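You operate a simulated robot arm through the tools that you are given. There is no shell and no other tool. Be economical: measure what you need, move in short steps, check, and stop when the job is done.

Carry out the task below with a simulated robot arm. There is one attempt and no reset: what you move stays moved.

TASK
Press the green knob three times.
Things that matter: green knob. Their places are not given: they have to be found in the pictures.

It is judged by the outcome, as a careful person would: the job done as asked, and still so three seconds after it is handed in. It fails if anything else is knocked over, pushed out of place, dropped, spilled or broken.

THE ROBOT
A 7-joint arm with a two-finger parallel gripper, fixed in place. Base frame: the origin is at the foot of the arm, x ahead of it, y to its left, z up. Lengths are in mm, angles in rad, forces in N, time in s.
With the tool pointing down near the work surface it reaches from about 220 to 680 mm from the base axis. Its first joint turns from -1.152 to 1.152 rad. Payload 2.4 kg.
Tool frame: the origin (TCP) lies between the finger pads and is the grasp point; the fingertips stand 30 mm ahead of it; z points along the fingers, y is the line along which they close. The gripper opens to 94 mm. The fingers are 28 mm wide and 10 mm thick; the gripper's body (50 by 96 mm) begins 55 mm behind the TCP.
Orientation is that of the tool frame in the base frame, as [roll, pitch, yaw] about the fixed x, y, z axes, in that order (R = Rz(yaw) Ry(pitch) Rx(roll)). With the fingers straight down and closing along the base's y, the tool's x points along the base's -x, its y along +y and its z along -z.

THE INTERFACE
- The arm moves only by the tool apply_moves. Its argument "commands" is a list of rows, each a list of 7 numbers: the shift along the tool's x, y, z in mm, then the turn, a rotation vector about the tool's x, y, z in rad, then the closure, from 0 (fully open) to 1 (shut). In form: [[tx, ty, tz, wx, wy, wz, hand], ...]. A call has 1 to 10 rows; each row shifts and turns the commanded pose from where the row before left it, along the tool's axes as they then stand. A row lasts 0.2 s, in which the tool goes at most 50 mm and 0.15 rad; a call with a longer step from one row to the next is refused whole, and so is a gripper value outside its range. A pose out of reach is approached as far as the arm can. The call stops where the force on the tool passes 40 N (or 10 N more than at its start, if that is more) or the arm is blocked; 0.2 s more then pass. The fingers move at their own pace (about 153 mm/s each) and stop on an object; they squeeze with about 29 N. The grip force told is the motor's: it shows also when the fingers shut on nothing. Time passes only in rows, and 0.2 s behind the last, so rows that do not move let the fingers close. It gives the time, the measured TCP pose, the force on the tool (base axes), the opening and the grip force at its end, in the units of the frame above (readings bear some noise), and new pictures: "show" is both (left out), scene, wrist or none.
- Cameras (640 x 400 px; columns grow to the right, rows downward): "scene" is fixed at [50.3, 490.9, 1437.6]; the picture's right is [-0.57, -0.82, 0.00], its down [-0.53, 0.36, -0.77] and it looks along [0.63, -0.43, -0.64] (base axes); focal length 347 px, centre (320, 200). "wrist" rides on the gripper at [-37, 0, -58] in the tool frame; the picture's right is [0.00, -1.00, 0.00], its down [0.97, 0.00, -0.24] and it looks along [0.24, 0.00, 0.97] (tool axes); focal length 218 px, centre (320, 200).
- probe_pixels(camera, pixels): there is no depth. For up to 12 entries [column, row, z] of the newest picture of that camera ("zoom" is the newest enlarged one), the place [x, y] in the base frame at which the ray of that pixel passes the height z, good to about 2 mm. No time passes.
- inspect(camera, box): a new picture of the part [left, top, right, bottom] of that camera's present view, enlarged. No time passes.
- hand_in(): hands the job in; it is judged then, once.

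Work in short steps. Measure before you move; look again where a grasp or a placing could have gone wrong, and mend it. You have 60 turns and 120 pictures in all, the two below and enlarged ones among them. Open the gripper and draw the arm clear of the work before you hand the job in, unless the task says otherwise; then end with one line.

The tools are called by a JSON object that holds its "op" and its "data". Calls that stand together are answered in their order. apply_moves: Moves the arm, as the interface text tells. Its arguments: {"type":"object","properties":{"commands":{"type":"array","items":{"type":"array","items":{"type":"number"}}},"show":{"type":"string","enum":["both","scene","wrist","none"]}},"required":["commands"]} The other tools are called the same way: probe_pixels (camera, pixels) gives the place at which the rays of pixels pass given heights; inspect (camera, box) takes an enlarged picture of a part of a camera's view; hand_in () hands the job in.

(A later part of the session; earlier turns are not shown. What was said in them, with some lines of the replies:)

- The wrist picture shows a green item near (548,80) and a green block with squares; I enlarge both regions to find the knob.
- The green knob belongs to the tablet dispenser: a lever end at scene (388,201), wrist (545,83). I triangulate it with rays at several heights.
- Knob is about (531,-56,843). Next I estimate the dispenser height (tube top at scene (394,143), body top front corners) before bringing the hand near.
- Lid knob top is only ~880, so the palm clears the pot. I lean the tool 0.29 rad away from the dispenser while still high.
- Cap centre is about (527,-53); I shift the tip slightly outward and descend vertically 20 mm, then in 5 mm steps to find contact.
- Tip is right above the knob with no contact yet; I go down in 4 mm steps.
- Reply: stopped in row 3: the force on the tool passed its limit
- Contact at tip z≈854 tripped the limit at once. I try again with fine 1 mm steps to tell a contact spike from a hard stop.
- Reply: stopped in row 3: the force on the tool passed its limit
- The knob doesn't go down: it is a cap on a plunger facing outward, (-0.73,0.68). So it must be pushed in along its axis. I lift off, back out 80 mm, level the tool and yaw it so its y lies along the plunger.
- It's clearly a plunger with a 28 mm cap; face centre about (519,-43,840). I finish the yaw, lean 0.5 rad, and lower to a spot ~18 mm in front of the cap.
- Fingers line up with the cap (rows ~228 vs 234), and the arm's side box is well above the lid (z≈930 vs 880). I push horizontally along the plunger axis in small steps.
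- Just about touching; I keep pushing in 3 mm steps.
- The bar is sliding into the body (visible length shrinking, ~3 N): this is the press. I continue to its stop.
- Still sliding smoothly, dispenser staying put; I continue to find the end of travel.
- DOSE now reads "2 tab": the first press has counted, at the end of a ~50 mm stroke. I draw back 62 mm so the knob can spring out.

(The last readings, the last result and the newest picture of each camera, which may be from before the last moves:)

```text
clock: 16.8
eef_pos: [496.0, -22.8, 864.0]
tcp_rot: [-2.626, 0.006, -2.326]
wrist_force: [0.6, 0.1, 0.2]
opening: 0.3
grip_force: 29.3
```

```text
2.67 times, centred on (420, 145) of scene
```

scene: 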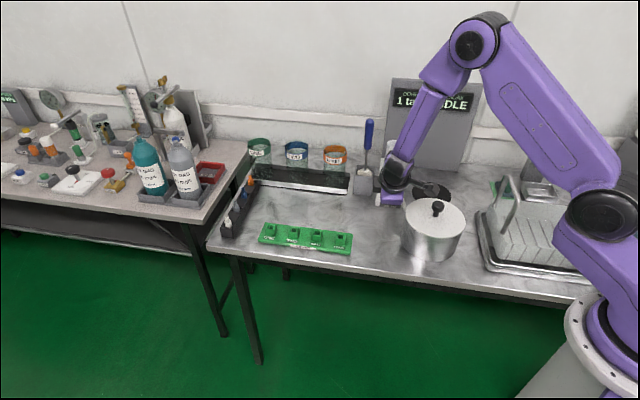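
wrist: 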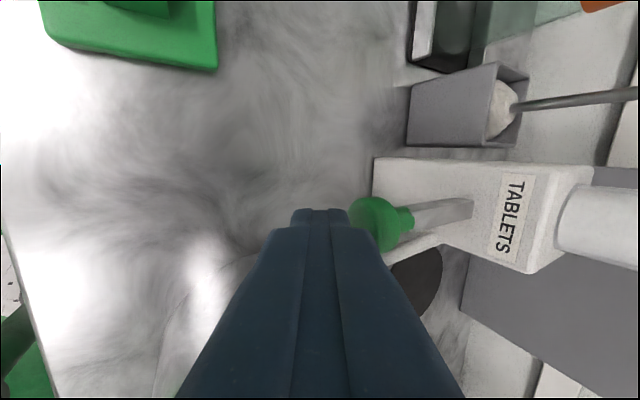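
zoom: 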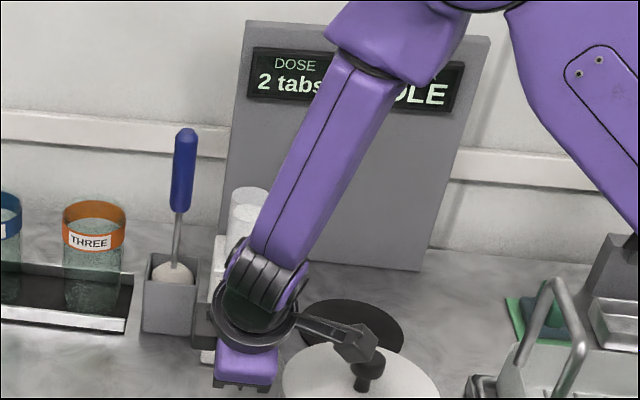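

Knob sprang back out and the display reads "2 tabs". Second press, same stroke.

{"op": "apply_moves", "data": {"commands": [[0, -6.8, 3.7, 0, 0, 0, 1], [0, -6.8, 3.7, 0, 0, 0, 1], [0, -6.8, 3.7, 0, 0, 0, 1], [0, -6.8, 3.7, 0, 0, 0, 1], [0, -6.8, 3.7, 0, 0, 0, 1], [0, -6.8, 3.7, 0, 0, 0, 1], [0, -6.8, 3.7, 0, 0, 0, 1], [0, -6.9, 3.8, 0, 0, 0, 1], [0, 0, 0, 0, 0, 0, 1]], "show": "wrist"}}

{"op": "inspect", "data": {"camera": "scene", "box": [350, 70, 490, 220]}}

```text
clock: 18.8
eef_pos: [541.1, -65.4, 865.9]
tcp_rot: [-2.626, 0.005, -2.326]
wrist_force: [-4.9, 1.9, -1.5]
opening: 0.0
grip_force: 29.0
```

wrist: 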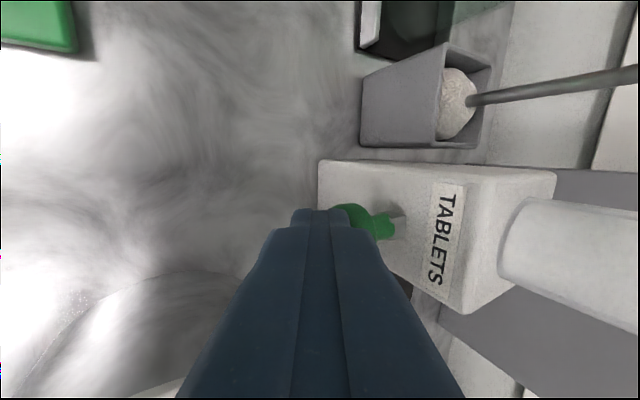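

```text
2.67 times, centred on (420, 145) of scene
```

zoom: 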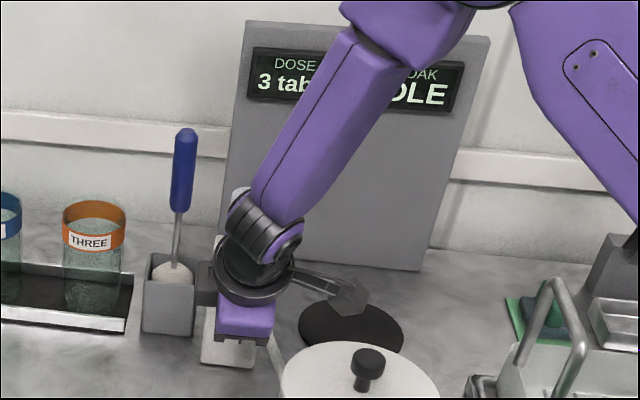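

"3 tabs": second press counted (it started at 1). I draw back and press a third time.

{"op": "apply_moves", "data": {"commands": [[0, 17.6, -9.6, 0, 0, 0, 1], [0, 17.6, -9.6, 0, 0, 0, 1], [0, 19.3, -10.5, 0, 0, 0, 1], [0, 0, 0, 0, 0, 0, 1], [0, 0, 0, 0, 0, 0, 1]], "show": "wrist"}}

{"op": "inspect", "data": {"camera": "scene", "box": [350, 70, 490, 220]}}

```text
clock: 20.0
eef_pos: [496.5, -22.8, 864.7]
tcp_rot: [-2.627, 0.005, -2.324]
wrist_force: [0.1, 0.0, -0.9]
opening: 0.2
grip_force: 28.9
```

wrist: 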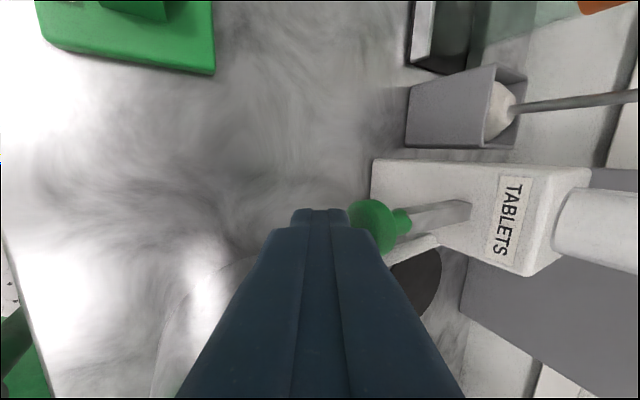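

```text
2.67 times, centred on (420, 145) of scene
```

zoom: 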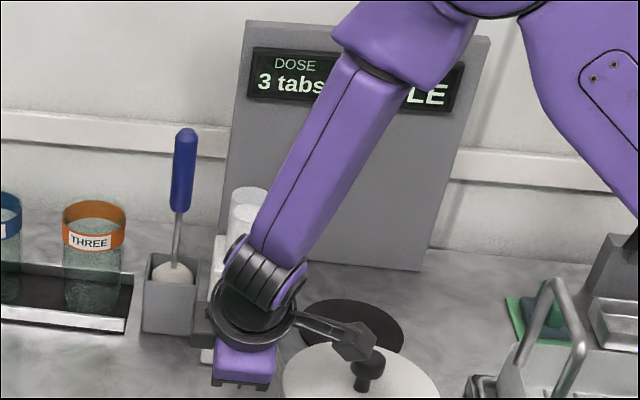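

Knob is out again; third press.

{"op": "apply_moves", "data": {"commands": [[0, -6.8, 3.7, 0, 0, 0, 1], [0, -6.8, 3.7, 0, 0, 0, 1], [0, -6.8, 3.7, 0, 0, 0, 1], [0, -6.8, 3.7, 0, 0, 0, 1], [0, -6.8, 3.7, 0, 0, 0, 1], [0, -6.8, 3.7, 0, 0, 0, 1], [0, -6.8, 3.7, 0, 0, 0, 1], [0, -6.9, 3.8, 0, 0, 0, 1], [0, 0, 0, 0, 0, 0, 1]], "show": "wrist"}}

{"op": "inspect", "data": {"camera": "scene", "box": [350, 70, 490, 220]}}

```text
clock: 22.0
eef_pos: [541.3, -62.8, 864.1]
tcp_rot: [-2.627, 0.003, -2.327]
wrist_force: [-6.3, 1.6, -1.1]
opening: 0.0
grip_force: 29.5
```

wrist: 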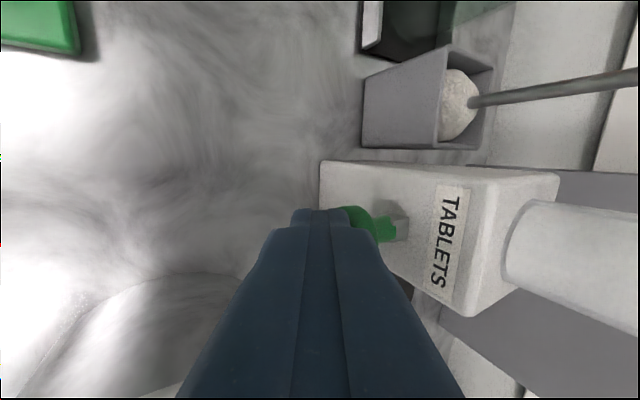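

```text
2.67 times, centred on (420, 145) of scene
```

zoom: 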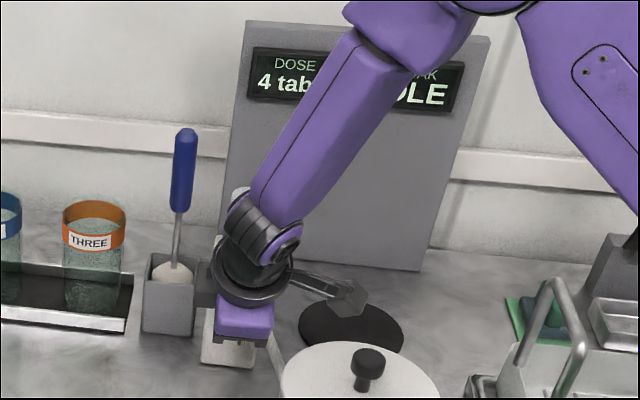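

"4 tabs": third press counted. I withdraw outward, then lift clear and open the gripper up high.

{"op": "apply_moves", "data": {"commands": [[0, 17.6, -9.6, 0, 0, 0, 1], [0, 17.6, -9.6, 0, 0, 0, 1], [0, 17.6, -9.6, 0, 0, 0, 1], [0, 17.6, -9.6, 0, 0, 0, 1], [0, -19.2, -35.1, 0, 0, 0, 1], [0, -19.2, -35.1, 0, 0, 0, 1], [0, -19.2, -35.1, 0, 0, 0, 1], [0, -19.2, -35.1, 0, 0, 0, 1], [0, 30, -16, 0, 0, 0, 1], [0, 30, -16, 0, 0, 0, 0]]}}

{"op": "apply_moves", "data": {"commands": [[0, 20, -11, 0, 0, 0, 0], [0, 20, -11, 0, 0, 0, 0], [0, 0, 0, 0, 0, 0, 0]]}}

{"op": "inspect", "data": {"camera": "scene", "box": [330, 70, 490, 270]}}

```text
clock: 24.2
eef_pos: [429.8, 38.7, 1022.1]
tcp_rot: [-2.627, 0.005, -2.327]
wrist_force: [-0.5, -0.4, 0.1]
opening: 93.9
grip_force: 0.1
```

scene: 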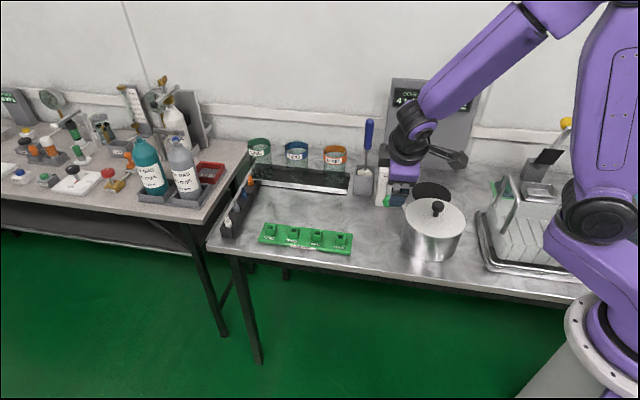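
wrist: 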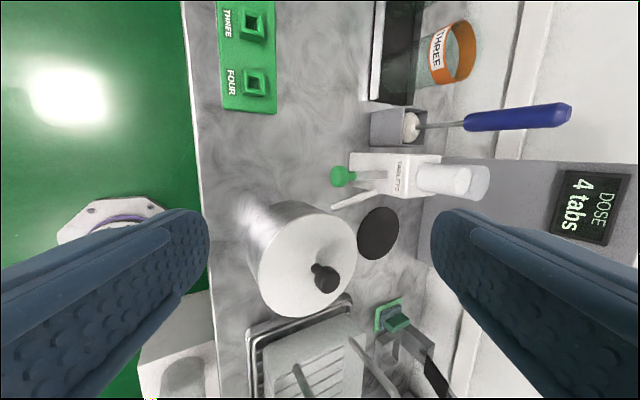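

```text
clock: 25.0
eef_pos: [398.8, 69.2, 1022.7]
tcp_rot: [-2.626, 0.007, -2.326]
wrist_force: [0.2, 0.6, -0.6]
opening: 94.1
grip_force: 0.1
```

scene: 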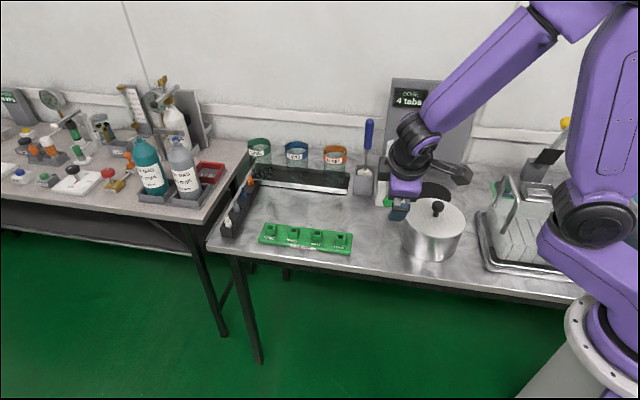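
wrist: 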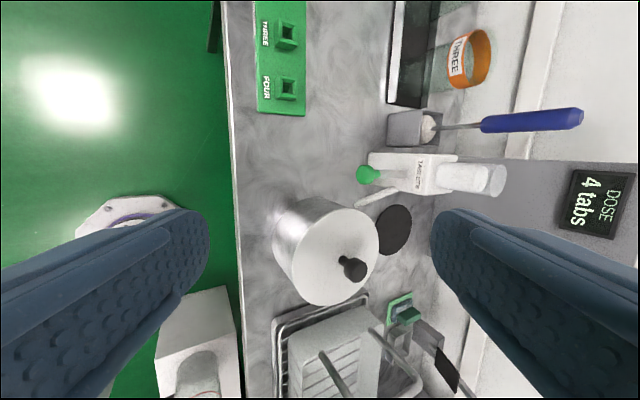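

```text
2.00 times, centred on (410, 170) of scene
```

zoom: 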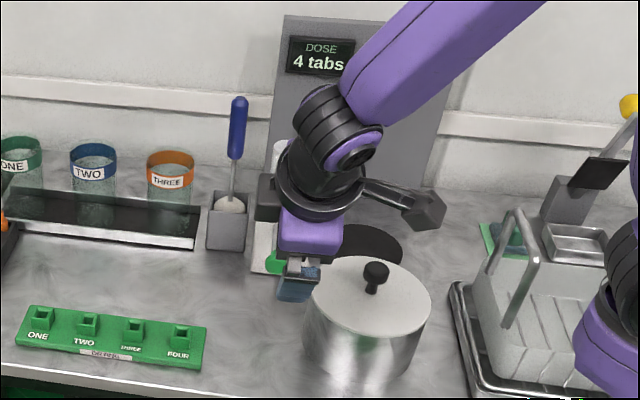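

The knob is back out, DOSE reads "4 tabs" (three presses from 1), nothing else has moved, and the arm is clear with the gripper open.

{"op": "hand_in", "data": {}}

```text
The job is handed in.
```

I pressed the green knob on the tablet dispenser three full times; the DOSE display went from 1 to 4 tabs. Before that I pushed it down twice by mistake: it didn't move and the display stayed at 1. Nothing else was moved.
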